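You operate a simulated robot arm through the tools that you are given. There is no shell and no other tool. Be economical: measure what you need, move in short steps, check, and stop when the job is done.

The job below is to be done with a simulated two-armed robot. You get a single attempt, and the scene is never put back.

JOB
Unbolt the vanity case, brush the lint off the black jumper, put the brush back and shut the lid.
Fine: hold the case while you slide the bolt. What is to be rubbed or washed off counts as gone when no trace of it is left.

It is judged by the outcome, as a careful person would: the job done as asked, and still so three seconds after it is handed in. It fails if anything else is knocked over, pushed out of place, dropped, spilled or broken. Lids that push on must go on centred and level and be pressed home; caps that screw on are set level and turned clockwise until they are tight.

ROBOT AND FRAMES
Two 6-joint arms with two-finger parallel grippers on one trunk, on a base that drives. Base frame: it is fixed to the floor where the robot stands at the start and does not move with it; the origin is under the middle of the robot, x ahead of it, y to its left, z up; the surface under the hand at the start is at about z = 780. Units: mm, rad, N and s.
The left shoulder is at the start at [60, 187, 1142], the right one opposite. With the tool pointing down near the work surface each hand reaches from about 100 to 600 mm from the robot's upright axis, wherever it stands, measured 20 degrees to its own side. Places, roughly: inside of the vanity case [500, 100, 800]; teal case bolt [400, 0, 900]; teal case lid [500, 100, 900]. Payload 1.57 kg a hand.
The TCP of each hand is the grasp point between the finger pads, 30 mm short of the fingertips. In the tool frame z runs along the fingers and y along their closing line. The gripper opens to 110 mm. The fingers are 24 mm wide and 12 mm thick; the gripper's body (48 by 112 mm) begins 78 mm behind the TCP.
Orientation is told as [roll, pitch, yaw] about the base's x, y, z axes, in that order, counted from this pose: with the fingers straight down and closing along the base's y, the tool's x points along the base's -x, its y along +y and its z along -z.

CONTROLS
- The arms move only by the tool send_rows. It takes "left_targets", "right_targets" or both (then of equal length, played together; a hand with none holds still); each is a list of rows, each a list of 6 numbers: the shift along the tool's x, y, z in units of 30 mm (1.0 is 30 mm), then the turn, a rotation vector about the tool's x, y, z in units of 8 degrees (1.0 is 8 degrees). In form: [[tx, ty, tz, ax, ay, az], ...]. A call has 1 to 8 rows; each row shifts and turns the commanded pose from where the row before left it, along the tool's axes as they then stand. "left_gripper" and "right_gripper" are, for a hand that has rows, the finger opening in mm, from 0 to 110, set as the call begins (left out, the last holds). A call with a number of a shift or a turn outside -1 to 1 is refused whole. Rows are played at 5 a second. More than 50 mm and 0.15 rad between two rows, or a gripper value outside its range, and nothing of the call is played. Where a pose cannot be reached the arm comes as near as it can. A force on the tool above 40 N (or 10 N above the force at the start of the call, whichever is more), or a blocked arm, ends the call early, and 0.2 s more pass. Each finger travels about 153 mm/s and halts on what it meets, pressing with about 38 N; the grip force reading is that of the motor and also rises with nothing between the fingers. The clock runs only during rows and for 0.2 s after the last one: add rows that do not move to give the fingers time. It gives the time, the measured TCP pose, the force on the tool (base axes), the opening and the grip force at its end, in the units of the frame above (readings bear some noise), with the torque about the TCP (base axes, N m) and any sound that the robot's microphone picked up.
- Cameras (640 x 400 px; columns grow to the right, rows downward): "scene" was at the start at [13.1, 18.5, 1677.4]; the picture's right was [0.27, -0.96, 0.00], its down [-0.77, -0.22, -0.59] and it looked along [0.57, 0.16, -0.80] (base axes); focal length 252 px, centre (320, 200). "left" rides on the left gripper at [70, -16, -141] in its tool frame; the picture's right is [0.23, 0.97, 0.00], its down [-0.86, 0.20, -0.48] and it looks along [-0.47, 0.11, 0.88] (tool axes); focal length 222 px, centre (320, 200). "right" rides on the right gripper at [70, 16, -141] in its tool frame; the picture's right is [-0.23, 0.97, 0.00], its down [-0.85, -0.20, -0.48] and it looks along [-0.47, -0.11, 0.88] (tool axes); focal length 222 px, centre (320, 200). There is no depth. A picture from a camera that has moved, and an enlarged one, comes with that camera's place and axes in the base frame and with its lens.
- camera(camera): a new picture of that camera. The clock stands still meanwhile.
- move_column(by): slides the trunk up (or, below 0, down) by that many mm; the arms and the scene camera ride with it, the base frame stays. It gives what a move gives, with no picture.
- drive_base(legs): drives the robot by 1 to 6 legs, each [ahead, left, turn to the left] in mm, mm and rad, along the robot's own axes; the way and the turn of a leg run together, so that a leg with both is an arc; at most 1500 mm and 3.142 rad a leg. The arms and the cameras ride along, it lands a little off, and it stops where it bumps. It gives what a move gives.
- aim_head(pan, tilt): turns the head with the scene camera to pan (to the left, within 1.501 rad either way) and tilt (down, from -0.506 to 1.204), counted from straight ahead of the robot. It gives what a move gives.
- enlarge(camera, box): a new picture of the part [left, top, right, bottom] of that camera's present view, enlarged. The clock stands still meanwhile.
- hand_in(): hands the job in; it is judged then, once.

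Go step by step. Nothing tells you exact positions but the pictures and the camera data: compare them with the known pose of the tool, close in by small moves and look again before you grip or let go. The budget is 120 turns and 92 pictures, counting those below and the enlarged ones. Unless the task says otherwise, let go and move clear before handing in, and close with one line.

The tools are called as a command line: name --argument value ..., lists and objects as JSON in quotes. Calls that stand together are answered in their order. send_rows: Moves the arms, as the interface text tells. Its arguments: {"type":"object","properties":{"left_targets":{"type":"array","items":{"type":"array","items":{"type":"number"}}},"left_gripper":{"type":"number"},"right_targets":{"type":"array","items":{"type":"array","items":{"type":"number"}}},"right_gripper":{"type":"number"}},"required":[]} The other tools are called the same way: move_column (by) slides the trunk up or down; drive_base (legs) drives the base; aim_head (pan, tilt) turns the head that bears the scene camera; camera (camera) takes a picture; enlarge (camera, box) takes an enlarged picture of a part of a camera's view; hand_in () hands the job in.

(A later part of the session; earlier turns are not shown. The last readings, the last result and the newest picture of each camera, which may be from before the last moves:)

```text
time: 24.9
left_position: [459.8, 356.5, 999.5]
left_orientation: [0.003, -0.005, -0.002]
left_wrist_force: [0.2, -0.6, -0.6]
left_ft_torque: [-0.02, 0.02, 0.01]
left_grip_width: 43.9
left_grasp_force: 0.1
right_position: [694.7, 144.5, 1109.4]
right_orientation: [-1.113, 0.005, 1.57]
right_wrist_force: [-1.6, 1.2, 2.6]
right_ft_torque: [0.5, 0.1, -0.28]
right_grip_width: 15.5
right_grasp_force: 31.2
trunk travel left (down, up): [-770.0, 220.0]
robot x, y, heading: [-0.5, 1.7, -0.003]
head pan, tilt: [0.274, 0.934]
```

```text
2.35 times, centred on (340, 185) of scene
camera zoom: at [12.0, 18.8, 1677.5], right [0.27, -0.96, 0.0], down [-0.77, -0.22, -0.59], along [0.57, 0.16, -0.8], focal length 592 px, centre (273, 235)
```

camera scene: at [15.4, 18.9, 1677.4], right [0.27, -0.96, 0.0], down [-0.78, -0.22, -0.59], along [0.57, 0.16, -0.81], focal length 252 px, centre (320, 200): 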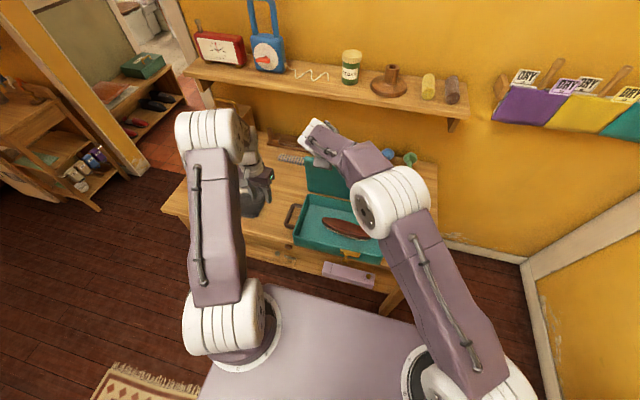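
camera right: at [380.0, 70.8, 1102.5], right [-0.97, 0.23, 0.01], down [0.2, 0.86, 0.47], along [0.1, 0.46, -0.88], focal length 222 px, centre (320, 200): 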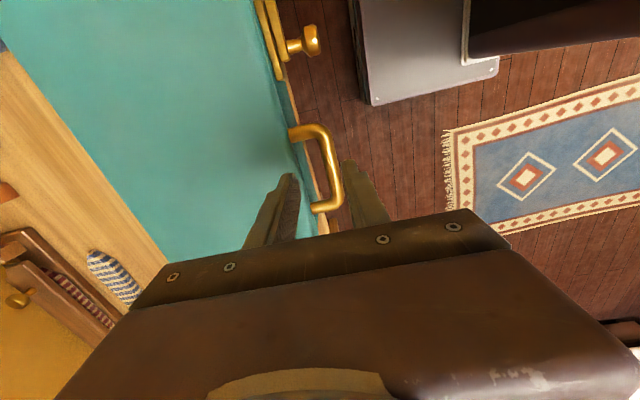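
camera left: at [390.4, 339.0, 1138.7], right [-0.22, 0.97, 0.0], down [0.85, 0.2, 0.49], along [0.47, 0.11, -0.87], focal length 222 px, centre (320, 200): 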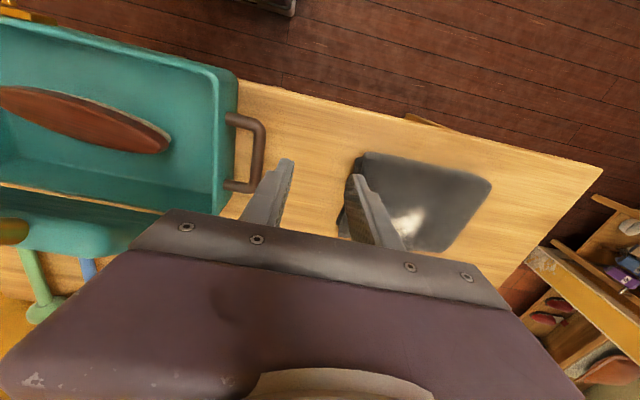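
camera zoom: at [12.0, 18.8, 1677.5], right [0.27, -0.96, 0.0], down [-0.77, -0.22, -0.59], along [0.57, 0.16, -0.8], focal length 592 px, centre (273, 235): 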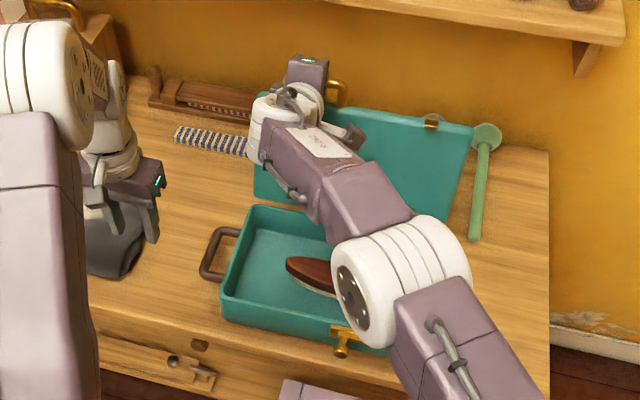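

The lid reached its stop and the last push seems to have slid the case back a little; I'll correct that. First I test whether the lid stays open by itself by loosening the grip around the bar.

send_rows --right_targets '[[0, 0, 0, 0, 0, 0], [0, 0, 0, 0, 0, 0]]' --right_gripper 24

camera --camera "left"

enlarge --camera "right" --box '[160, 60, 480, 260]'

```text
time: 25.5
left_position: [460.5, 355.5, 998.0]
left_orientation: [0.002, -0.006, -0.002]
left_wrist_force: [0.7, -0.1, -0.1]
left_ft_torque: [-0.03, 0.01, -0.01]
left_grip_width: 44.0
left_grasp_force: 0.0
right_position: [695.1, 143.8, 1107.2]
right_orientation: [-1.11, 0.006, 1.567]
right_wrist_force: [0.2, -0.4, 0.2]
right_ft_torque: [-0.02, 0.01, 0.01]
right_grip_width: 24.2
right_grasp_force: 0.1
trunk travel left (down, up): [-770.0, 220.0]
robot x, y, heading: [-1.5, 0.6, -0.005]
head pan, tilt: [0.274, 0.934]
```

```text
54 pictures are left
camera left: at [390.2, 339.1, 1138.8], right [-0.22, 0.97, 0.0], down [0.85, 0.2, 0.49], along [0.47, 0.11, -0.87], focal length 222 px, centre (320, 200)
```

left: 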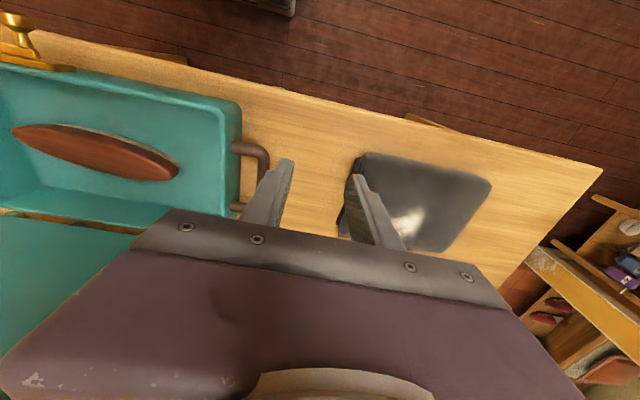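

```text
2.00 times, centred on (320, 160) of right
camera zoom: at [560.0, 75.0, 1156.2], right [-0.43, 0.22, -0.87], down [-0.34, 0.86, 0.39], along [0.84, 0.46, -0.3], focal length 444 px, centre (320, 280)
```

zoom: 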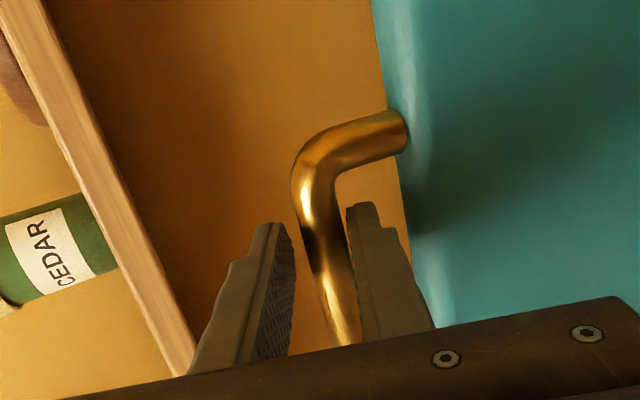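

Forces are nil and the bar stays put between the fingers, so the lid rests open. I draw the right hand straight back and clear.

send_rows --right_targets '[[0, 0, -0.5, 0, 0, 0], [0, 0, -0.8, 0, 0, 0], [0, 0, -1, 0, 0, 0], [0, 0, -1, 0, 0, 0], [0.6, 0, -1, 0, 0, 0], [1, 0, -1, 0, 0, 0], [1, 0, -1, 0, 0, 0], [1, 0, -1, 0, 0, 0]]'

camera --camera "scene"

camera --camera "right"

```text
time: 27.3
left_position: [458.9, 354.9, 998.5]
left_orientation: [0.005, -0.006, -0.003]
left_wrist_force: [0.1, -0.8, 0.3]
left_ft_torque: [-0.03, -0.01, 0.02]
left_grip_width: 43.9
left_grasp_force: 0.0
right_position: [497.2, 35.9, 1205.4]
right_orientation: [-1.111, 0.005, 1.569]
right_wrist_force: [-0.3, -0.3, 0.1]
right_ft_torque: [0.01, -0.02, 0.04]
right_grip_width: 23.9
right_grasp_force: 0.1
trunk travel left (down, up): [-770.0, 220.0]
robot x, y, heading: [-1.8, -3.2, 0.001]
head pan, tilt: [0.274, 0.934]
```

```text
52 pictures are left
camera scene: at [11.5, 16.8, 1677.5], right [0.27, -0.96, 0.0], down [-0.77, -0.22, -0.6], along [0.57, 0.16, -0.8], focal length 252 px, centre (320, 200)
```

scene: 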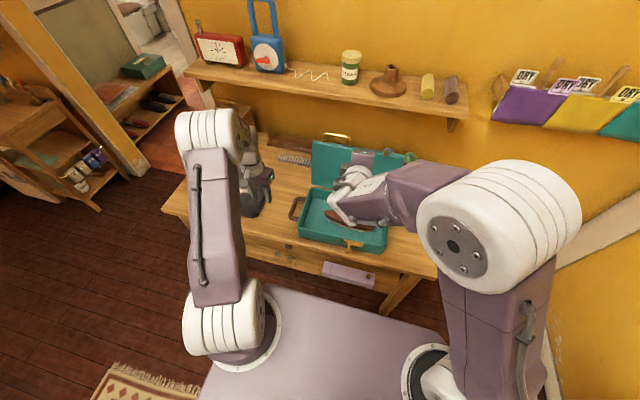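

```text
51 pictures are left
camera right: at [362.1, -32.6, 1253.3], right [-0.43, 0.22, -0.87], down [-0.34, 0.86, 0.39], along [0.84, 0.46, -0.29], focal length 222 px, centre (320, 200)
```

right: 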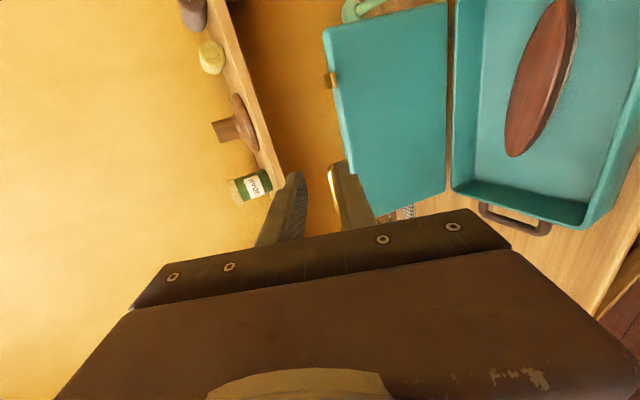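

send_rows --right_targets '[[0.8, 0.4, -0.8, 0, 0, 0], [0.8, 0.4, -0.8, 0, 0, 0], [0.8, 0.4, -0.8, 0, 0, 0], [0.8, 0.4, -0.8, 0, 0, 0], [0.8, 0.4, -0.8, -1, 0, 0], [0.8, 0, 0, -1, 0, 0], [0.8, 0, 0, -1, 0, 0], [0.5, 0, 0, -1, 0, 0]]'

send_rows --right_targets '[[0, 0, 0, -1, 0, 0], [0, 0, 0, -1, 0, 0], [0, 0, 0, -1, 0, 0], [0, 0, 0, -0.95, 0, 0]]'

camera --camera "scene"

enlarge --camera "scene" --box '[230, 120, 430, 270]'

```text
time: 29.1
left_position: [460.8, 354.8, 998.0]
left_orientation: [0.004, -0.007, -0.001]
left_wrist_force: [0.5, -0.5, 0.4]
left_ft_torque: [0.0, -0.02, 0.01]
left_grip_width: 44.1
left_grasp_force: 0.1
right_position: [387.9, -120.6, 1223.1]
right_orientation: [-0.553, 0.003, 1.567]
right_wrist_force: [0.6, 0.0, 0.0]
right_ft_torque: [-0.01, -0.01, 0.01]
right_grip_width: 24.1
right_grasp_force: 0.0
right hand out of reach, approached as far as the arm can: row 4, 5
trunk travel left (down, up): [-770.0, 220.0]
robot x, y, heading: [0.2, 0.6, -0.001]
head pan, tilt: [0.274, 0.934]
```

```text
time: 30.1
left_position: [462.1, 356.8, 997.5]
left_orientation: [0.002, -0.004, -0.001]
left_wrist_force: [0.4, 0.6, -0.3]
left_ft_torque: [0.01, 0.02, 0.01]
left_grip_width: 43.8
left_grasp_force: 0.0
right_position: [387.6, -119.6, 1222.6]
right_orientation: [0.004, 0.005, 1.569]
right_wrist_force: [0.1, 0.4, 0.6]
right_ft_torque: [-0.01, 0.05, 0.01]
right_grip_width: 23.8
right_grasp_force: 0.0
trunk travel left (down, up): [-770.0, 220.0]
robot x, y, heading: [1.6, 0.5, -0.006]
head pan, tilt: [0.274, 0.934]
```

```text
50 pictures are left
camera scene: at [15.1, 18.7, 1677.4], right [0.27, -0.96, 0.0], down [-0.78, -0.22, -0.59], along [0.57, 0.16, -0.81], focal length 252 px, centre (320, 200)
```

scene: 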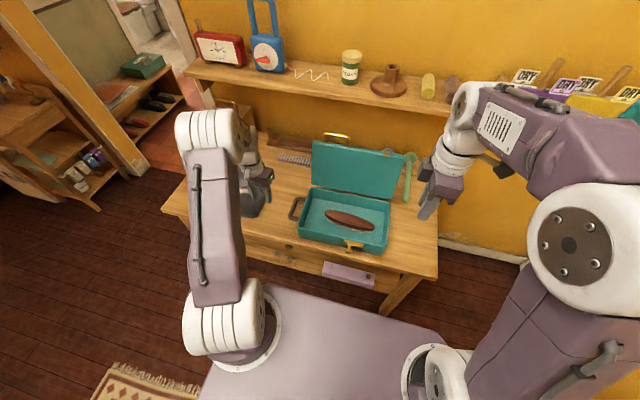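

```text
2.67 times, centred on (330, 195) of scene
camera zoom: at [15.1, 18.7, 1677.4], right [0.27, -0.96, 0.0], down [-0.78, -0.22, -0.59], along [0.57, 0.16, -0.81], focal length 671 px, centre (293, 213)
```

zoom: 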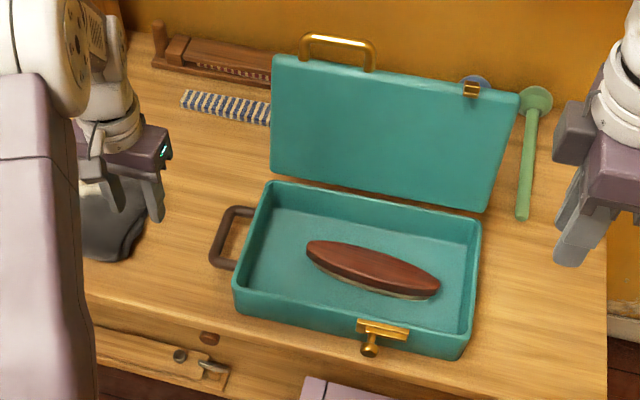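

The lid stands open by itself and the whole brush is visible. The case slid back about 20 mm, so I'll pull it back with the left hand on the brown handle.

send_rows --left_targets '[[-0.4, -0.45, 0.5, 0, 0, 0], [-0.4, -0.45, 0.5, 0, 0, 0], [-0.4, -0.45, 0.6, 0, 0, 0], [-0.4, -0.45, 0.7, 0, 0, 0], [-0.3, -0.42, 0.8, 0, 0, 0]]'

enlarge --camera "left" --box '[160, 50, 400, 250]'

```text
time: 31.3
left_position: [520.7, 288.1, 904.3]
left_orientation: [0.003, -0.005, -0.003]
left_wrist_force: [1.3, -0.1, 0.3]
left_ft_torque: [0.0, -0.01, 0.05]
left_grip_width: 44.0
left_grasp_force: 0.2
right_position: [388.9, -120.7, 1222.7]
right_orientation: [-0.001, 0.006, 1.569]
right_wrist_force: [0.2, 0.3, 0.1]
right_ft_torque: [-0.01, 0.02, 0.02]
right_grip_width: 24.0
right_grasp_force: 0.0
trunk travel left (down, up): [-770.0, 220.0]
robot x, y, heading: [-0.8, -4.1, -0.001]
head pan, tilt: [0.274, 0.934]
```

```text
2.00 times, centred on (280, 150) of left
camera zoom: at [450.0, 271.5, 1046.1], right [-0.23, 0.97, 0.0], down [0.85, 0.2, 0.48], along [0.47, 0.11, -0.87], focal length 444 px, centre (400, 300)
```

zoom: 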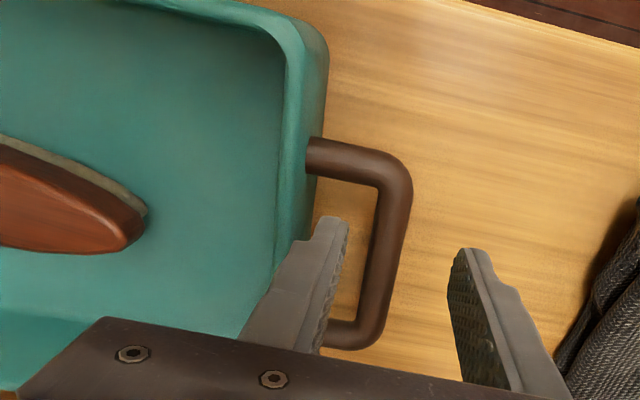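

send_rows --left_targets '[[0, -0.05, 0.65, 0, 0, 0], [0, 0, 0.65, 0, 0, 0], [0, 0, 0.65, 0, 0, 0], [0, 0, 0.65, 0, 0, 0]]'

send_rows --left_targets '[[0, 0, 0, 0, 0, 0], [0, 0, 0, 0, 0, 0], [0.2, 0, 0, 0, 0, 0], [0.2, 0, 0, 0, 0, 0], [0.2, 0, 0, 0, 0, 0], [0.2, 0, 0, 0, 0, 0]]' --left_gripper 0

enlarge --camera "scene" --box '[230, 120, 430, 270]'

```text
time: 32.3
left_position: [518.7, 288.1, 825.3]
left_orientation: [0.002, -0.003, -0.001]
left_wrist_force: [-0.3, -0.7, 0.0]
left_ft_torque: [-0.01, 0.04, 0.02]
left_grip_width: 44.0
left_grasp_force: 0.2
right_position: [388.8, -119.6, 1221.8]
right_orientation: [0.0, 0.006, 1.569]
right_wrist_force: [-0.4, 0.6, -0.1]
right_ft_torque: [-0.05, 0.0, -0.02]
right_grip_width: 24.1
right_grasp_force: 0.0
trunk travel left (down, up): [-770.0, 220.0]
robot x, y, heading: [-1.5, 1.0, 0.0]
head pan, tilt: [0.274, 0.934]
```

```text
time: 33.7
left_position: [494.5, 287.3, 827.9]
left_orientation: [0.004, -0.006, 0.0]
left_wrist_force: [1.5, -0.3, -0.2]
left_ft_torque: [-0.15, 0.11, 0.57]
left_grip_width: 17.6
left_grasp_force: 32.1
right_position: [387.6, -119.8, 1223.1]
right_orientation: [0.001, 0.005, 1.569]
right_wrist_force: [0.1, 0.8, -0.5]
right_ft_torque: [-0.01, -0.01, 0.01]
right_grip_width: 24.1
right_grasp_force: 0.0
trunk travel left (down, up): [-770.0, 220.0]
robot x, y, heading: [-0.9, -1.5, 0.001]
head pan, tilt: [0.274, 0.934]
```

```text
2.67 times, centred on (330, 195) of scene
camera zoom: at [13.9, 18.8, 1677.4], right [0.27, -0.96, 0.0], down [-0.77, -0.22, -0.59], along [0.57, 0.16, -0.8], focal length 671 px, centre (293, 213)
```

zoom: 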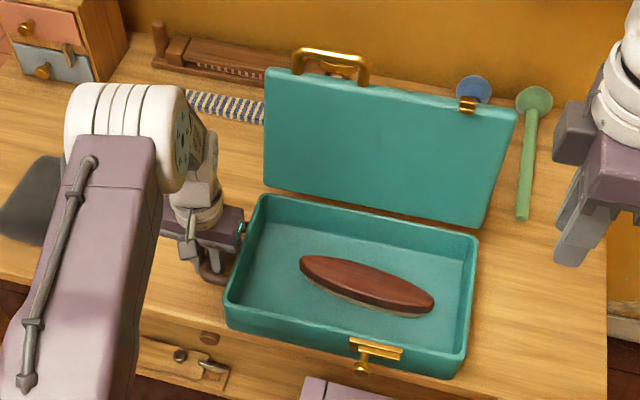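

The case is back at its place and the lid stays open. I release the handle, lift, and turn the left hand so that it closes across the brush's width.

send_rows --left_targets '[[0, 0, 0, 0, 0, 0], [0, 0, 0, 0, 0, 0], [0, 0, -0.8, 0, 0, 0], [0, 0, -1, 0, 0, 0], [0, 0, -1, 0, 0, 0], [0, 0, -1, 0, 0, 0], [0, 0, -1, 0, 0, 0], [0, 0, -1, 0, 0, 0]]' --left_gripper 44

send_rows --left_targets '[[0.1, 0, 0, 0, 0, 1], [0, 0, 0, 0, 0, 1], [0, 0, 0, 0, 0, 1], [0, 0, 0, 0, 0, 1], [0, 0, 0, 0, 0, 1], [0, 0, 0, 0, 0, 1], [0, 0, 0, 0, 0, 1], [0, 0, 0, 0, 0, 1]]' --left_gripper 84

send_rows --left_targets '[[0, 0, 0, 0, 0, 1], [0, 0, 0, 0, 0, 1], [0, 0, 0, 0, 0, 1], [0, 0, 0, 0, 0, 0.25]]'

camera --camera "left"

```text
time: 35.5
left_position: [494.3, 285.6, 1004.6]
left_orientation: [0.004, -0.007, -0.001]
left_wrist_force: [0.6, -0.8, 0.4]
left_ft_torque: [-0.01, 0.01, 0.01]
left_grip_width: 44.1
left_grasp_force: 0.1
right_position: [386.8, -120.8, 1223.1]
right_orientation: [-0.001, 0.005, 1.569]
right_wrist_force: [0.5, 0.6, 0.8]
right_ft_torque: [0.03, -0.03, 0.01]
right_grip_width: 23.8
right_grasp_force: 0.1
trunk travel left (down, up): [-770.0, 220.0]
robot x, y, heading: [-1.6, 2.1, 0.0]
head pan, tilt: [0.274, 0.934]
```

```text
time: 37.3
left_position: [489.7, 286.0, 1003.3]
left_orientation: [0.006, 0.0, -1.121]
left_wrist_force: [-0.5, -0.1, 0.2]
left_ft_torque: [0.01, -0.01, 0.03]
left_grip_width: 83.9
left_grasp_force: 0.1
right_position: [387.6, -121.3, 1222.6]
right_orientation: [0.0, 0.005, 1.569]
right_wrist_force: [0.9, 0.7, -0.1]
right_ft_torque: [0.02, -0.03, 0.04]
right_grip_width: 24.3
right_grasp_force: 0.1
trunk travel left (down, up): [-770.0, 220.0]
robot x, y, heading: [-1.8, 0.1, -0.002]
head pan, tilt: [0.274, 0.934]
```

```text
time: 38.3
left_position: [491.2, 286.5, 1001.5]
left_orientation: [0.007, 0.004, -1.575]
left_wrist_force: [-0.6, 0.5, 0.3]
left_ft_torque: [0.03, -0.02, 0.01]
left_grip_width: 84.0
left_grasp_force: 0.1
right_position: [386.4, -120.9, 1224.2]
right_orientation: [0.001, 0.005, 1.569]
right_wrist_force: [0.0, -0.3, -0.9]
right_ft_torque: [-0.01, -0.01, -0.01]
right_grip_width: 24.0
right_grasp_force: 0.1
trunk travel left (down, up): [-770.0, 220.0]
robot x, y, heading: [-0.5, 0.9, 0.002]
head pan, tilt: [0.274, 0.934]
```

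```text
46 pictures are left
camera left: at [473.9, 355.3, 1143.4], right [0.97, 0.22, 0.01], down [0.19, -0.86, 0.48], along [0.11, -0.46, -0.88], focal length 222 px, centre (320, 200)
```

left: 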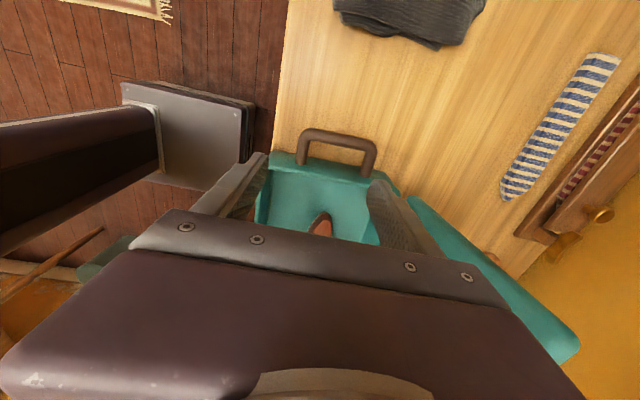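

send_rows --left_targets '[[-0.94, 0.18, 0.1, 0, 0, 0], [-0.94, 0.18, 0.1, 0, 0, 0], [-0.94, 0.18, 0.1, 0, 0, 0], [-0.94, 0.18, 0.1, 0, 0, 0], [-0.94, 0.18, 0.1, 0, 0, 0], [-0.94, 0.18, 0.1, 0, 0, 0], [-0.94, 0.18, 0.2, 0, 0, 0], [-0.94, 0.18, 0.3, 0, 0, 0]]'

camera --camera "left"

enlarge --camera "right" --box '[0, 0, 320, 200]'

```text
time: 40.1
left_position: [534.6, 60.8, 968.9]
left_orientation: [0.007, 0.006, -1.573]
left_wrist_force: [0.4, -0.1, 0.6]
left_ft_torque: [-0.02, 0.01, -0.01]
left_grip_width: 84.0
left_grasp_force: 0.1
right_position: [387.8, -121.3, 1223.5]
right_orientation: [-0.001, 0.007, 1.568]
right_wrist_force: [0.8, -0.2, 0.3]
right_ft_torque: [0.04, 0.04, 0.0]
right_grip_width: 23.9
right_grasp_force: 0.1
trunk travel left (down, up): [-770.0, 220.0]
robot x, y, heading: [4.8, 2.7, 0.0]
head pan, tilt: [0.274, 0.934]
```

```text
45 pictures are left
camera left: at [518.5, 129.4, 1110.8], right [0.97, 0.23, 0.01], down [0.19, -0.86, 0.48], along [0.11, -0.46, -0.88], focal length 222 px, centre (320, 200)
```

left: 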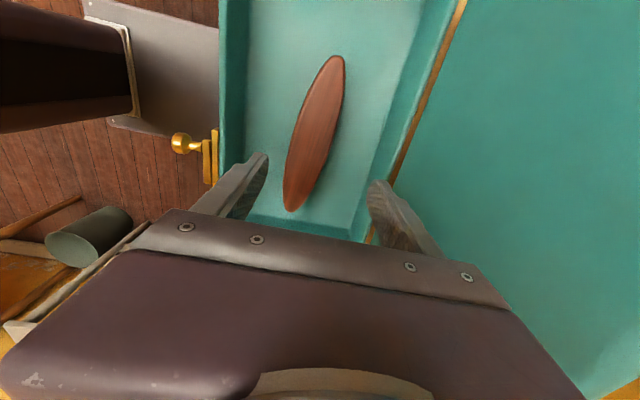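

```text
2.00 times, centred on (160, 100) of right
camera zoom: at [370.0, -189.3, 1364.0], right [-0.97, 0.23, 0.0], down [0.2, 0.86, 0.47], along [0.11, 0.46, -0.88], focal length 444 px, centre (640, 400)
```

zoom: 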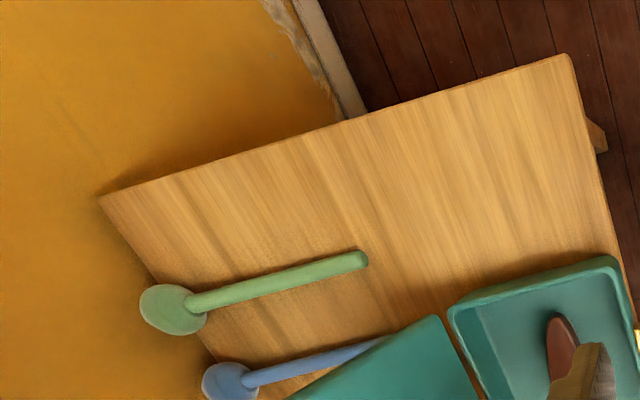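

send_rows --left_targets '[[-0.15, -0.1, 0.6, 0, 0, 0.5], [-0.15, -0.09, 0.8, 0, 0, 0], [0, 0, 0.8, 0, 0, 0], [0, 0, 0.8, 0, 0, 0], [0, 0, 0.8, 0, 0, 0]]'

camera --camera "left"

enlarge --camera "scene" --box '[280, 170, 400, 260]'

```text
time: 41.3
left_position: [527.5, 51.6, 854.0]
left_orientation: [0.005, 0.006, -1.642]
left_wrist_force: [-0.7, -0.6, -0.6]
left_ft_torque: [0.02, 0.01, 0.03]
left_grip_width: 84.0
left_grasp_force: 0.1
right_position: [387.9, -121.1, 1223.8]
right_orientation: [-0.001, 0.004, 1.569]
right_wrist_force: [-0.5, -0.1, -0.6]
right_ft_torque: [-0.01, -0.01, -0.03]
right_grip_width: 24.3
right_grasp_force: 0.1
trunk travel left (down, up): [-770.0, 220.0]
robot x, y, heading: [-0.9, 0.1, -0.001]
head pan, tilt: [0.274, 0.934]
```

```text
43 pictures are left
camera left: at [516.3, 121.7, 995.1], right [0.99, 0.16, 0.01], down [0.13, -0.87, 0.48], along [0.08, -0.47, -0.88], focal length 222 px, centre (320, 200)
```

left: 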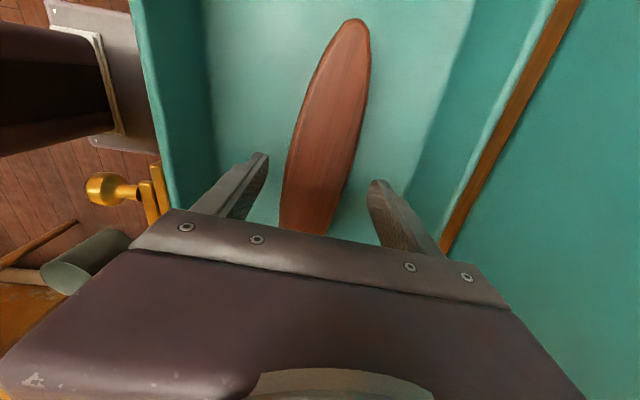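

```text
4.44 times, centred on (340, 215) of scene
camera zoom: at [13.7, 18.3, 1677.5], right [0.27, -0.96, 0.0], down [-0.77, -0.22, -0.59], along [0.57, 0.16, -0.8], focal length 1118 px, centre (231, 133)
```

zoom: 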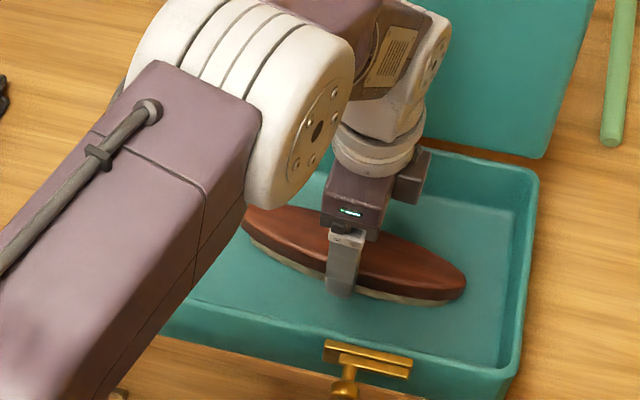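

send_rows --left_targets '[[0, 0, 0.4, 0, 0, 0], [0, 0, 0.4, 0, 0, 0]]'

enlarge --camera "scene" --box '[310, 195, 390, 255]'

```text
time: 41.9
left_position: [530.0, 52.9, 830.5]
left_orientation: [0.006, 0.002, -1.641]
left_wrist_force: [0.1, 0.8, -0.5]
left_ft_torque: [0.03, 0.03, 0.01]
left_grip_width: 83.9
left_grasp_force: 0.1
right_position: [388.3, -120.1, 1223.4]
right_orientation: [0.001, 0.006, 1.569]
right_wrist_force: [-0.4, 0.5, 0.6]
right_ft_torque: [-0.01, -0.01, 0.0]
right_grip_width: 24.1
right_grasp_force: 0.0
trunk travel left (down, up): [-770.0, 220.0]
robot x, y, heading: [1.1, 0.3, -0.002]
head pan, tilt: [0.274, 0.934]
```

```text
6.67 times, centred on (350, 225) of scene
camera zoom: at [13.6, 18.5, 1677.5], right [0.27, -0.96, 0.0], down [-0.77, -0.22, -0.59], along [0.57, 0.16, -0.8], focal length 1677 px, centre (120, 33)
```

zoom: 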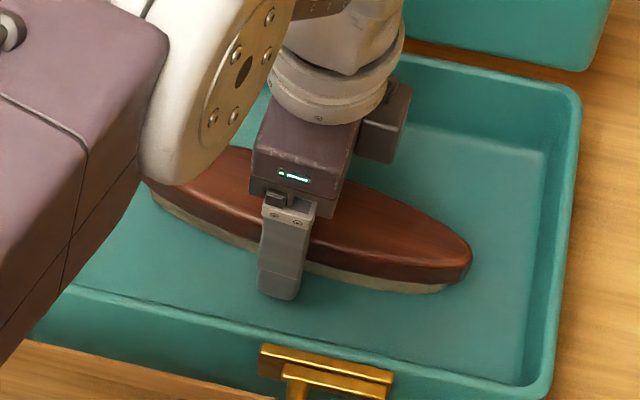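

send_rows --left_targets '[[0, 0, -0.15, 0, 0, 0], [0, 0, 0, 0, 0, 0], [0, 0, 0, 0, 0, 0], [0, 0, 0, 0, 0, 0]]' --left_gripper 20

enlarge --camera "scene" --box '[310, 195, 390, 255]'

```text
time: 42.9
left_position: [528.5, 53.6, 834.8]
left_orientation: [0.007, 0.005, -1.642]
left_wrist_force: [0.9, -0.1, -1.8]
left_ft_torque: [0.0, -0.01, 0.0]
left_grip_width: 51.2
left_grasp_force: 37.6
right_position: [387.3, -119.3, 1223.3]
right_orientation: [0.001, 0.006, 1.568]
right_wrist_force: [0.0, -0.5, 0.6]
right_ft_torque: [-0.01, -0.07, -0.01]
right_grip_width: 24.2
right_grasp_force: 0.1
trunk travel left (down, up): [-770.0, 220.0]
robot x, y, heading: [1.5, 1.9, 0.0]
head pan, tilt: [0.274, 0.934]
```

```text
6.67 times, centred on (350, 225) of scene
camera zoom: at [13.5, 18.4, 1677.4], right [0.27, -0.96, 0.0], down [-0.77, -0.22, -0.59], along [0.57, 0.16, -0.8], focal length 1677 px, centre (120, 33)
```

zoom: 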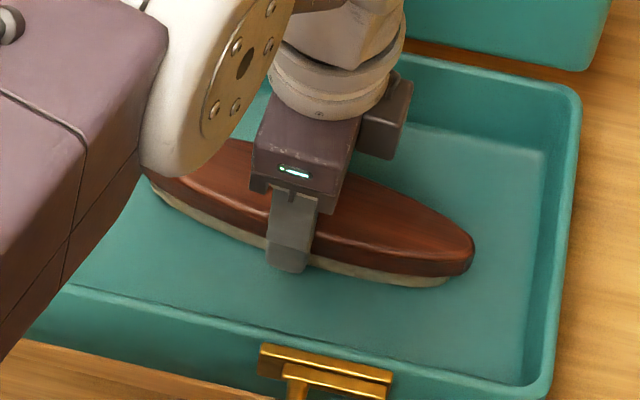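

The brush is gripped. I lift it straight up, clear of the case.

send_rows --left_targets '[[0, 0, -0.5, 0, 0, 0], [0, 0, -0.8, 0, 0, 0], [0, 0, -0.9, 0, 0, 0], [0, 0, -0.9, 0, 0, 0], [0, 0, -0.9, 0, 0, 0], [0, 0, -0.9, 0, 0, 0], [0, -0.5, -0.9, 0, 0, 0], [0, -0.7, -0.5, 0, 0, 0]]'

camera --camera "scene"

```text
time: 44.7
left_position: [488.6, 56.0, 1025.6]
left_orientation: [0.007, 0.006, -1.643]
left_wrist_force: [0.3, -0.5, -1.6]
left_ft_torque: [-0.03, -0.02, 0.02]
left_grip_width: 51.1
left_grasp_force: 38.3
right_position: [387.2, -119.6, 1224.8]
right_orientation: [-0.001, 0.006, 1.569]
right_wrist_force: [-0.4, -0.8, 0.1]
right_ft_torque: [-0.01, -0.03, 0.01]
right_grip_width: 24.0
right_grasp_force: 0.1
trunk travel left (down, up): [-770.0, 220.0]
robot x, y, heading: [2.4, 2.6, 0.001]
head pan, tilt: [0.274, 0.934]
```

```text
39 pictures are left
camera scene: at [11.6, 18.6, 1677.4], right [0.27, -0.96, 0.0], down [-0.77, -0.22, -0.59], along [0.57, 0.16, -0.8], focal length 252 px, centre (320, 200)
```

scene: 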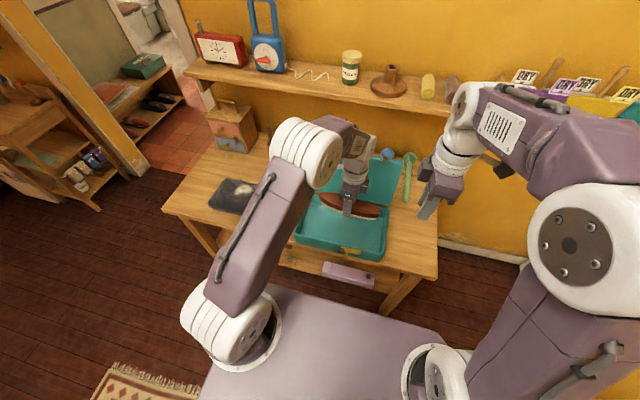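

The brush hangs level. The jumper, with the lint near (584, 555), is out of reach from here, so I drive the base left with the hands held high.

drive_base --legs '[[0, 390, 0], [50, 0, 0]]'

camera --camera "scene"

camera --camera "left"

```text
time: 47.7
left_position: [533.8, 447.4, 1029.3]
left_orientation: [0.012, 0.005, -1.646]
left_wrist_force: [-0.3, 0.1, -1.6]
left_ft_torque: [0.01, -0.08, 0.01]
left_grip_width: 51.2
left_grasp_force: 38.2
right_position: [429.6, 273.3, 1226.9]
right_orientation: [-0.007, 0.005, 1.564]
right_wrist_force: [0.2, 0.3, 0.6]
right_ft_torque: [0.04, -0.08, 0.0]
right_grip_width: 24.0
right_grasp_force: 0.1
trunk travel left (down, up): [-770.0, 220.0]
robot x, y, heading: [50.8, 393.2, -0.002]
head pan, tilt: [0.274, 0.934]
```

```text
38 pictures are left
camera scene: at [54.0, 412.2, 1677.6], right [0.27, -0.96, 0.0], down [-0.77, -0.21, -0.6], along [0.58, 0.16, -0.8], focal length 252 px, centre (320, 200)
```

scene: 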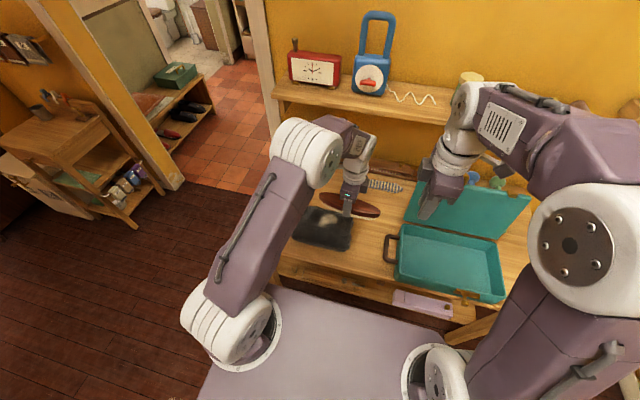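

```text
37 pictures are left
camera left: at [521.9, 518.2, 1169.5], right [0.99, 0.15, 0.01], down [0.13, -0.87, 0.48], along [0.08, -0.47, -0.88], focal length 222 px, centre (320, 200)
```

left: 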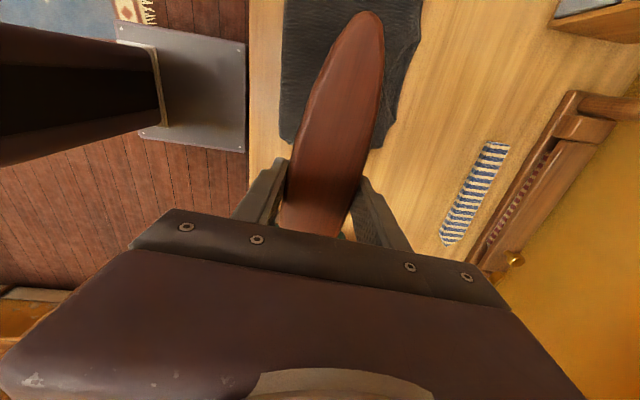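

enlarge --camera "scene" --box '[270, 180, 400, 270]'

```text
4.44 times, centred on (335, 225) of scene
camera zoom: at [54.0, 412.2, 1677.6], right [0.27, -0.96, 0.0], down [-0.77, -0.21, -0.6], along [0.58, 0.16, -0.8], focal length 1118 px, centre (253, 89)
```

zoom: 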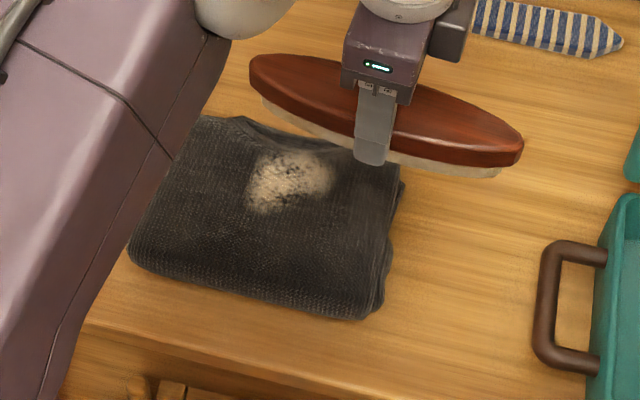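

The jumper spans roughly x 485–630, y 420–640, the lint x 548–612, y 490–580. I bring the brush above the lint.

send_rows --left_targets '[[0.508, 0.245, 0.83, 0, 0, 0], [0.508, 0.245, 0.83, 0, 0, 0], [0.508, 0.245, 0.83, 0, 0, 0], [0.508, 0.245, 0.83, 0, 0, 0], [0.508, 0.245, 0.83, 0, 0, 0], [0.508, 0.245, 0.83, 0, 0, 0]]'

enlarge --camera "scene" --box '[270, 180, 400, 270]'

```text
time: 49.1
left_position: [592.8, 539.2, 874.9]
left_orientation: [0.006, 0.002, -1.647]
left_wrist_force: [0.5, 0.4, -1.9]
left_ft_torque: [-0.01, 0.0, 0.01]
left_grip_width: 51.3
left_grasp_force: 37.4
right_position: [439.3, 273.4, 1222.6]
right_orientation: [-0.002, 0.004, 1.565]
right_wrist_force: [-0.3, 0.3, 0.4]
right_ft_torque: [-0.06, 0.02, 0.01]
right_grip_width: 24.2
right_grasp_force: 0.0
trunk travel left (down, up): [-770.0, 220.0]
robot x, y, heading: [50.8, 396.2, -0.004]
head pan, tilt: [0.274, 0.934]
```

```text
4.44 times, centred on (335, 225) of scene
camera zoom: at [65.4, 414.2, 1677.5], right [0.27, -0.96, 0.0], down [-0.78, -0.22, -0.59], along [0.57, 0.16, -0.81], focal length 1118 px, centre (253, 89)
```

zoom: 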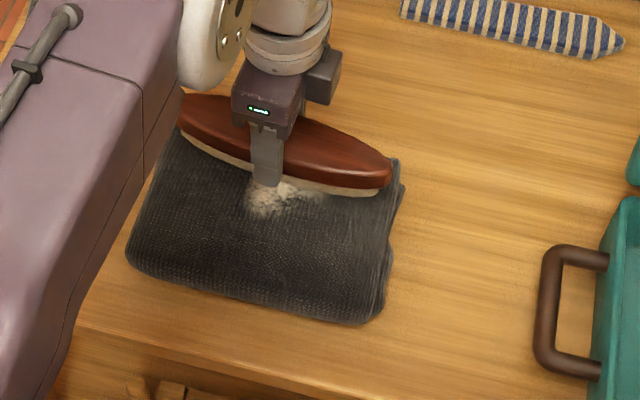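

send_rows --left_targets '[[0, 0.1, 0.2, 0, 0, 0], [0, 0.1, 0.15, 0, 0, 0], [0, 0, 0.15, 0, 0, 0], [0, 0, 0.1, 0, 0, 0]]'

enlarge --camera "scene" --box '[285, 190, 365, 250]'

```text
time: 49.7
left_position: [592.6, 537.6, 874.1]
left_orientation: [0.012, 0.007, -1.646]
left_wrist_force: [-15.6, 6.6, 29.9]
left_ft_torque: [-0.9, 0.84, -0.52]
left_grip_width: 51.4
left_grasp_force: 37.7
right_position: [432.0, 274.4, 1226.6]
right_orientation: [-0.006, 0.005, 1.568]
right_wrist_force: [0.0, 0.6, 0.2]
right_ft_torque: [-0.01, 0.03, -0.02]
right_grip_width: 24.1
right_grasp_force: 0.1
trunk travel left (down, up): [-770.0, 220.0]
robot x, y, heading: [50.6, 392.8, -0.003]
head pan, tilt: [0.274, 0.934]
stopped in row 2 (left hand): the force on the tool passed its limit at 50 N (the readings are from after the stop); the commanded pose is now the measured one
```

```text
6.67 times, centred on (325, 220) of scene
camera zoom: at [55.9, 412.5, 1678.0], right [0.27, -0.96, 0.0], down [-0.77, -0.22, -0.6], along [0.58, 0.16, -0.8], focal length 1677 px, centre (287, 67)
```

zoom: 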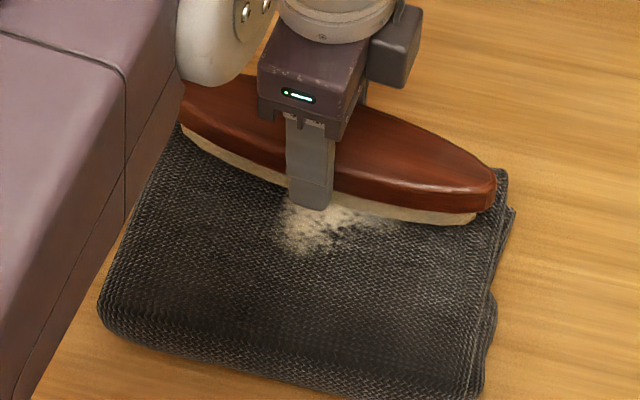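

The bristles touch already at TCP z ≈ 874. I ease off slightly and stroke toward the robot.

send_rows --left_targets '[[0, 0, -0.08, 0, 0, 0], [0, -0.4, 0, 0, 0, 0], [0, -0.4, 0, 0, 0, 0], [0, -0.4, 0, 0, 0, 0], [0, -0.4, 0, 0, 0, 0], [0, -0.4, 0, 0, 0, 0]]'

enlarge --camera "scene" --box '[285, 190, 365, 250]'

```text
time: 51.1
left_position: [540.9, 539.3, 875.3]
left_orientation: [0.024, 0.006, -1.646]
left_wrist_force: [18.9, -2.3, 39.1]
left_ft_torque: [-0.13, -0.12, 0.1]
left_grip_width: 51.1
left_grasp_force: 38.1
right_position: [434.2, 272.7, 1224.8]
right_orientation: [-0.003, 0.005, 1.566]
right_wrist_force: [1.3, -0.6, 0.1]
right_ft_torque: [-0.03, 0.0, 0.0]
right_grip_width: 24.1
right_grasp_force: 0.1
trunk travel left (down, up): [-770.0, 220.0]
robot x, y, heading: [52.4, 395.6, -0.001]
head pan, tilt: [0.274, 0.934]
```

```text
6.67 times, centred on (325, 220) of scene
camera zoom: at [60.8, 411.3, 1677.6], right [0.27, -0.96, 0.0], down [-0.77, -0.21, -0.6], along [0.57, 0.16, -0.8], focal length 1677 px, centre (287, 67)
```

zoom: 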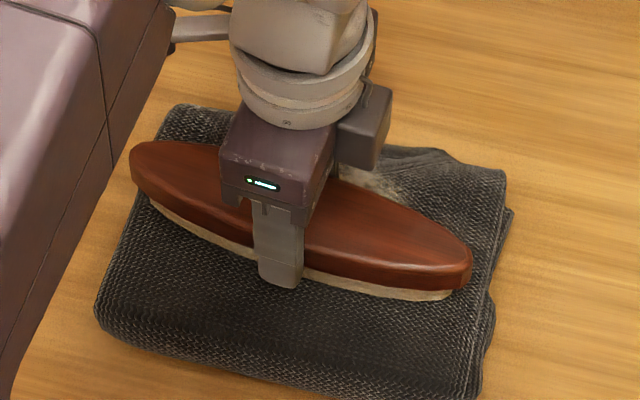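

send_rows --left_targets '[[0, 0.4, -0.08, 0, 0, 0], [0, 0.45, 0, 0, 0, 0], [0, 0.45, 0, 0, 0, 0], [0, 0.45, 0, 0, 0, 0], [0, 0.45, 0, 0, 0, 0]]'

send_rows --left_targets '[[0, -0.45, 0, 0, 0, 0], [0, -0.45, 0, 0, 0, 0], [0, -0.45, 0, 0, 0, 0], [0, -0.45, 0, 0, 0, 0], [0, -0.45, 0, 0, 0, 0], [0, -0.45, 0, 0, 0, 0], [0, -0.45, 0, 0, 0, 0]]'

enlarge --camera "scene" --box '[285, 190, 365, 250]'

```text
time: 52.3
left_position: [602.1, 537.1, 874.3]
left_orientation: [0.01, 0.004, -1.645]
left_wrist_force: [-5.7, 0.0, 11.6]
left_ft_torque: [-0.06, 0.44, -0.03]
left_grip_width: 51.1
left_grasp_force: 37.7
right_position: [433.7, 274.9, 1224.4]
right_orientation: [-0.004, 0.006, 1.566]
right_wrist_force: [-0.2, 0.1, -0.1]
right_ft_torque: [0.03, 0.01, 0.01]
right_grip_width: 24.0
right_grasp_force: 0.1
trunk travel left (down, up): [-770.0, 220.0]
robot x, y, heading: [51.0, 396.5, -0.0]
head pan, tilt: [0.274, 0.934]
```

```text
time: 53.9
left_position: [509.2, 543.2, 874.3]
left_orientation: [0.015, 0.006, -1.644]
left_wrist_force: [7.5, -0.3, 16.5]
left_ft_torque: [0.15, -0.1, -0.13]
left_grip_width: 50.9
left_grasp_force: 37.9
right_position: [436.3, 274.1, 1222.1]
right_orientation: [-0.002, 0.006, 1.566]
right_wrist_force: [0.1, 0.7, -0.4]
right_ft_torque: [-0.04, -0.01, 0.01]
right_grip_width: 23.7
right_grasp_force: 0.1
trunk travel left (down, up): [-770.0, 220.0]
robot x, y, heading: [47.6, 393.1, -0.004]
head pan, tilt: [0.274, 0.934]
```

```text
6.67 times, centred on (325, 220) of scene
camera zoom: at [62.2, 412.5, 1677.6], right [0.27, -0.96, 0.0], down [-0.77, -0.22, -0.59], along [0.57, 0.16, -0.8], focal length 1677 px, centre (287, 67)
```

zoom: 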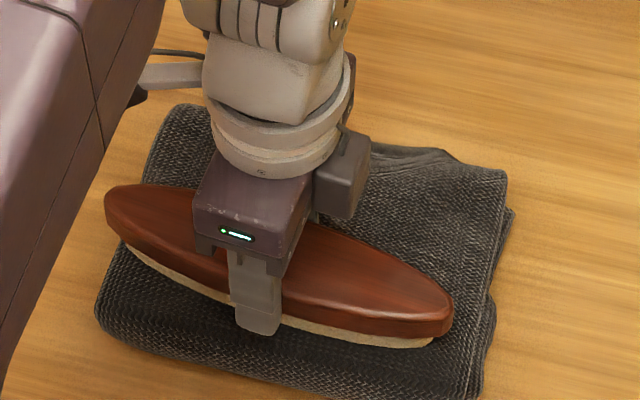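

The visible part looks clean. I lift the brush away to inspect the whole jumper.

send_rows --left_targets '[[0, 0, -0.6, 0, 0, 0], [0, 0, -1, 0, 0, 0], [-0.8, 0, -1, 0, 0, 0], [-1, 0, -1, 0, 0, 0], [-1, 0, -1, 0, 0, 0], [-1, 0, -0.6, 0, 0, 0], [-0.8, 0, 0, 0, 0, 0]]'

enlarge --camera "scene" --box '[275, 180, 371, 252]'

camera --camera "left"

```text
time: 55.5
left_position: [499.8, 405.7, 1027.2]
left_orientation: [0.01, 0.006, -1.645]
left_wrist_force: [1.2, 0.2, -1.7]
left_ft_torque: [-0.01, 0.0, -0.04]
left_grip_width: 51.1
left_grasp_force: 37.9
right_position: [438.2, 273.7, 1223.0]
right_orientation: [0.0, 0.007, 1.568]
right_wrist_force: [-0.5, -0.5, 0.9]
right_ft_torque: [0.01, 0.05, 0.03]
right_grip_width: 23.9
right_grasp_force: 0.1
trunk travel left (down, up): [-770.0, 220.0]
robot x, y, heading: [49.8, 396.7, 0.001]
head pan, tilt: [0.274, 0.934]
```

```text
5.56 times, centred on (323, 216) of scene
camera zoom: at [63.6, 412.3, 1677.5], right [0.27, -0.96, 0.0], down [-0.78, -0.22, -0.59], along [0.57, 0.16, -0.8], focal length 1397 px, centre (303, 111)
```

zoom: 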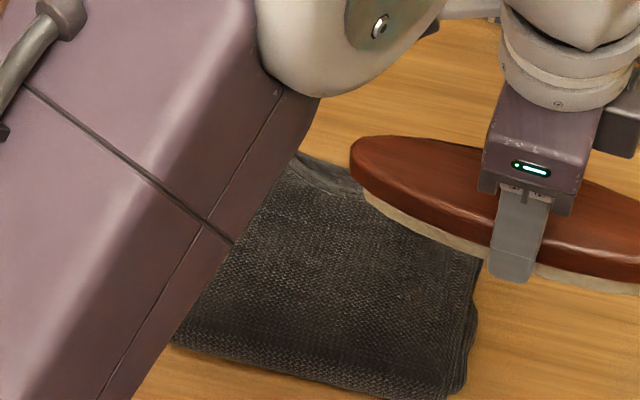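

```text
30 pictures are left
camera left: at [486.9, 476.1, 1168.3], right [0.99, 0.15, 0.01], down [0.13, -0.87, 0.48], along [0.08, -0.47, -0.88], focal length 222 px, centre (320, 200)
```

left: 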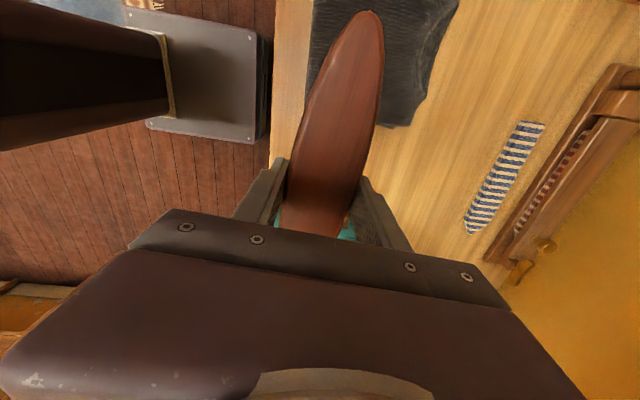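

camera --camera "right"

```text
29 pictures are left
camera right: at [419.3, 204.9, 1364.2], right [-0.97, 0.23, 0.0], down [0.2, 0.86, 0.47], along [0.11, 0.46, -0.88], focal length 222 px, centre (320, 200)
```

right: 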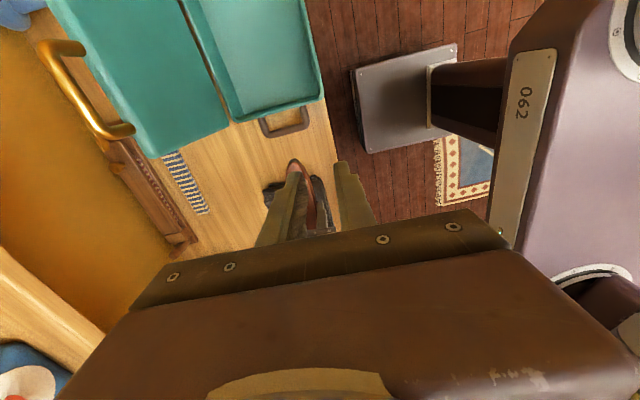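

send_rows --left_targets '[[1, 0, 0, 0, 0, 0], [1, 0, 0, 0, 0, 0], [1, 0, 0, 0, 0, 0], [1, 0, 0, 0, 0, 0], [1, 0, 0, 0, 0, 0], [1, -0.3, 0, 0, 0, 0], [1, -0.3, 0, 0, 0, 0], [1, -0.3, 0, 0, 0, 0]]'

send_rows --left_targets '[[1, -0.3, 0, 0, 0, 0], [1, -0.3, 0, 0, 0, 0], [1, -0.3, 0, 0, 0, 0]]'

enlarge --camera "scene" --box '[275, 180, 371, 252]'

camera --camera "left"

```text
time: 57.3
left_position: [489.6, 649.3, 1030.7]
left_orientation: [0.01, 0.006, -1.646]
left_wrist_force: [0.0, -0.2, -1.5]
left_ft_torque: [-0.04, -0.03, 0.02]
left_grip_width: 51.0
left_grasp_force: 38.3
right_position: [437.1, 275.7, 1223.0]
right_orientation: [0.0, 0.007, 1.565]
right_wrist_force: [-0.1, 0.3, 0.2]
right_ft_torque: [-0.03, 0.03, -0.02]
right_grip_width: 23.9
right_grasp_force: 0.0
trunk travel left (down, up): [-770.0, 220.0]
robot x, y, heading: [52.0, 395.3, -0.004]
head pan, tilt: [0.274, 0.934]
```

```text
time: 58.1
left_position: [469.5, 739.8, 1029.2]
left_orientation: [0.008, 0.004, -1.646]
left_wrist_force: [0.1, 1.0, -1.3]
left_ft_torque: [-0.01, -0.02, 0.01]
left_grip_width: 50.9
left_grasp_force: 37.3
right_position: [437.1, 275.1, 1224.3]
right_orientation: [-0.003, 0.006, 1.565]
right_wrist_force: [-0.2, 1.0, 0.2]
right_ft_torque: [-0.02, -0.04, 0.0]
right_grip_width: 24.2
right_grasp_force: 0.0
trunk travel left (down, up): [-770.0, 220.0]
robot x, y, heading: [48.9, 391.9, -0.005]
head pan, tilt: [0.274, 0.934]
```

```text
5.56 times, centred on (323, 216) of scene
camera zoom: at [63.0, 414.3, 1677.4], right [0.27, -0.96, 0.0], down [-0.77, -0.22, -0.59], along [0.57, 0.16, -0.8], focal length 1397 px, centre (303, 111)
```

zoom: 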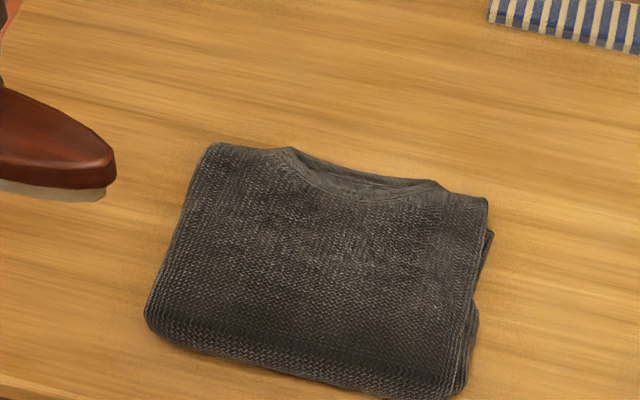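

```text
27 pictures are left
camera left: at [458.0, 809.6, 1170.5], right [0.99, 0.15, 0.01], down [0.13, -0.87, 0.48], along [0.08, -0.47, -0.88], focal length 222 px, centre (320, 200)
```

left: 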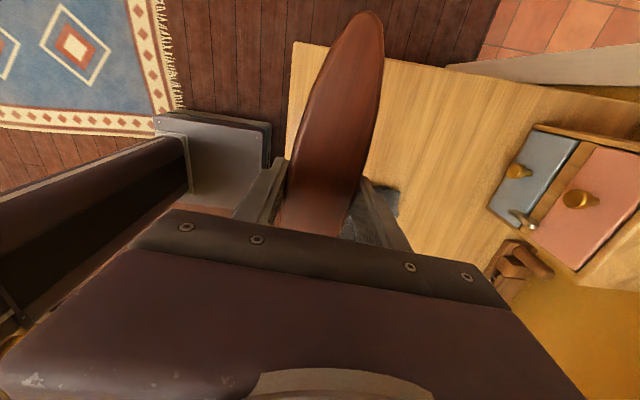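

enlarge --camera "scene" --box '[300, 198, 348, 228]'

```text
13.33 times, centred on (324, 213) of scene
camera zoom: at [63.0, 414.3, 1677.4], right [0.27, -0.96, 0.0], down [-0.77, -0.22, -0.59], along [0.57, 0.16, -0.8], focal length 3354 px, centre (267, 27)
```

zoom: 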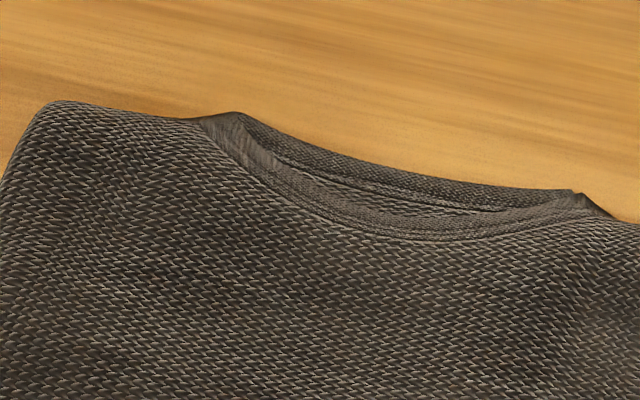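

It looks clean; to be sure no trace is left I'll make one more light pass, shifted a little to the right, then inspect again.

send_rows --left_targets '[[-0.956, 0.615, 0.5, 0, 0, 0], [-0.956, 0.615, 0.5, 0, 0, 0], [-0.956, 0.615, 0.55, 0, 0, 0], [-0.956, 0.615, 0.55, 0, 0, 0], [-0.956, 0.615, 0.55, 0, 0, 0], [-0.956, 0.615, 0.6, 0, 0, 0], [-0.956, 0.615, 0.6, 0, 0, 0], [-0.956, 0.615, 0.63, 0, 0, 0]]'

send_rows --left_targets '[[0, 0, 0.25, 0, 0, 0], [0, 0, 0.22, 0, 0, 0], [0, -0.4, 0, 0, 0, 0], [0, -0.4, 0, 0, 0, 0], [0, -0.4, 0, 0, 0, 0], [0, -0.4, 0, 0, 0, 0], [0, -0.4, 0, 0, 0, 0], [0, -0.4, 0, 0, 0, 0]]'

```text
time: 59.9
left_position: [602.0, 499.5, 893.6]
left_orientation: [0.008, 0.006, -1.644]
left_wrist_force: [-0.2, -0.2, -1.1]
left_ft_torque: [0.04, 0.02, -0.03]
left_grip_width: 51.0
left_grasp_force: 38.0
right_position: [437.0, 272.4, 1223.0]
right_orientation: [-0.001, 0.005, 1.567]
right_wrist_force: [0.2, 0.7, 0.6]
right_ft_torque: [0.05, 0.03, 0.03]
right_grip_width: 24.1
right_grasp_force: 0.0
trunk travel left (down, up): [-770.0, 220.0]
robot x, y, heading: [49.4, 391.3, -0.002]
head pan, tilt: [0.274, 0.934]
```

```text
time: 61.7
left_position: [528.4, 506.0, 880.2]
left_orientation: [0.009, 0.006, -1.646]
left_wrist_force: [0.7, 0.3, -0.7]
left_ft_torque: [-0.03, -0.02, 0.01]
left_grip_width: 51.0
left_grasp_force: 37.7
right_position: [436.5, 274.6, 1223.2]
right_orientation: [-0.002, 0.006, 1.566]
right_wrist_force: [-0.9, -0.1, 0.8]
right_ft_torque: [0.02, -0.01, -0.03]
right_grip_width: 24.1
right_grasp_force: 0.1
trunk travel left (down, up): [-770.0, 220.0]
robot x, y, heading: [48.7, 393.0, 0.001]
head pan, tilt: [0.274, 0.934]
```

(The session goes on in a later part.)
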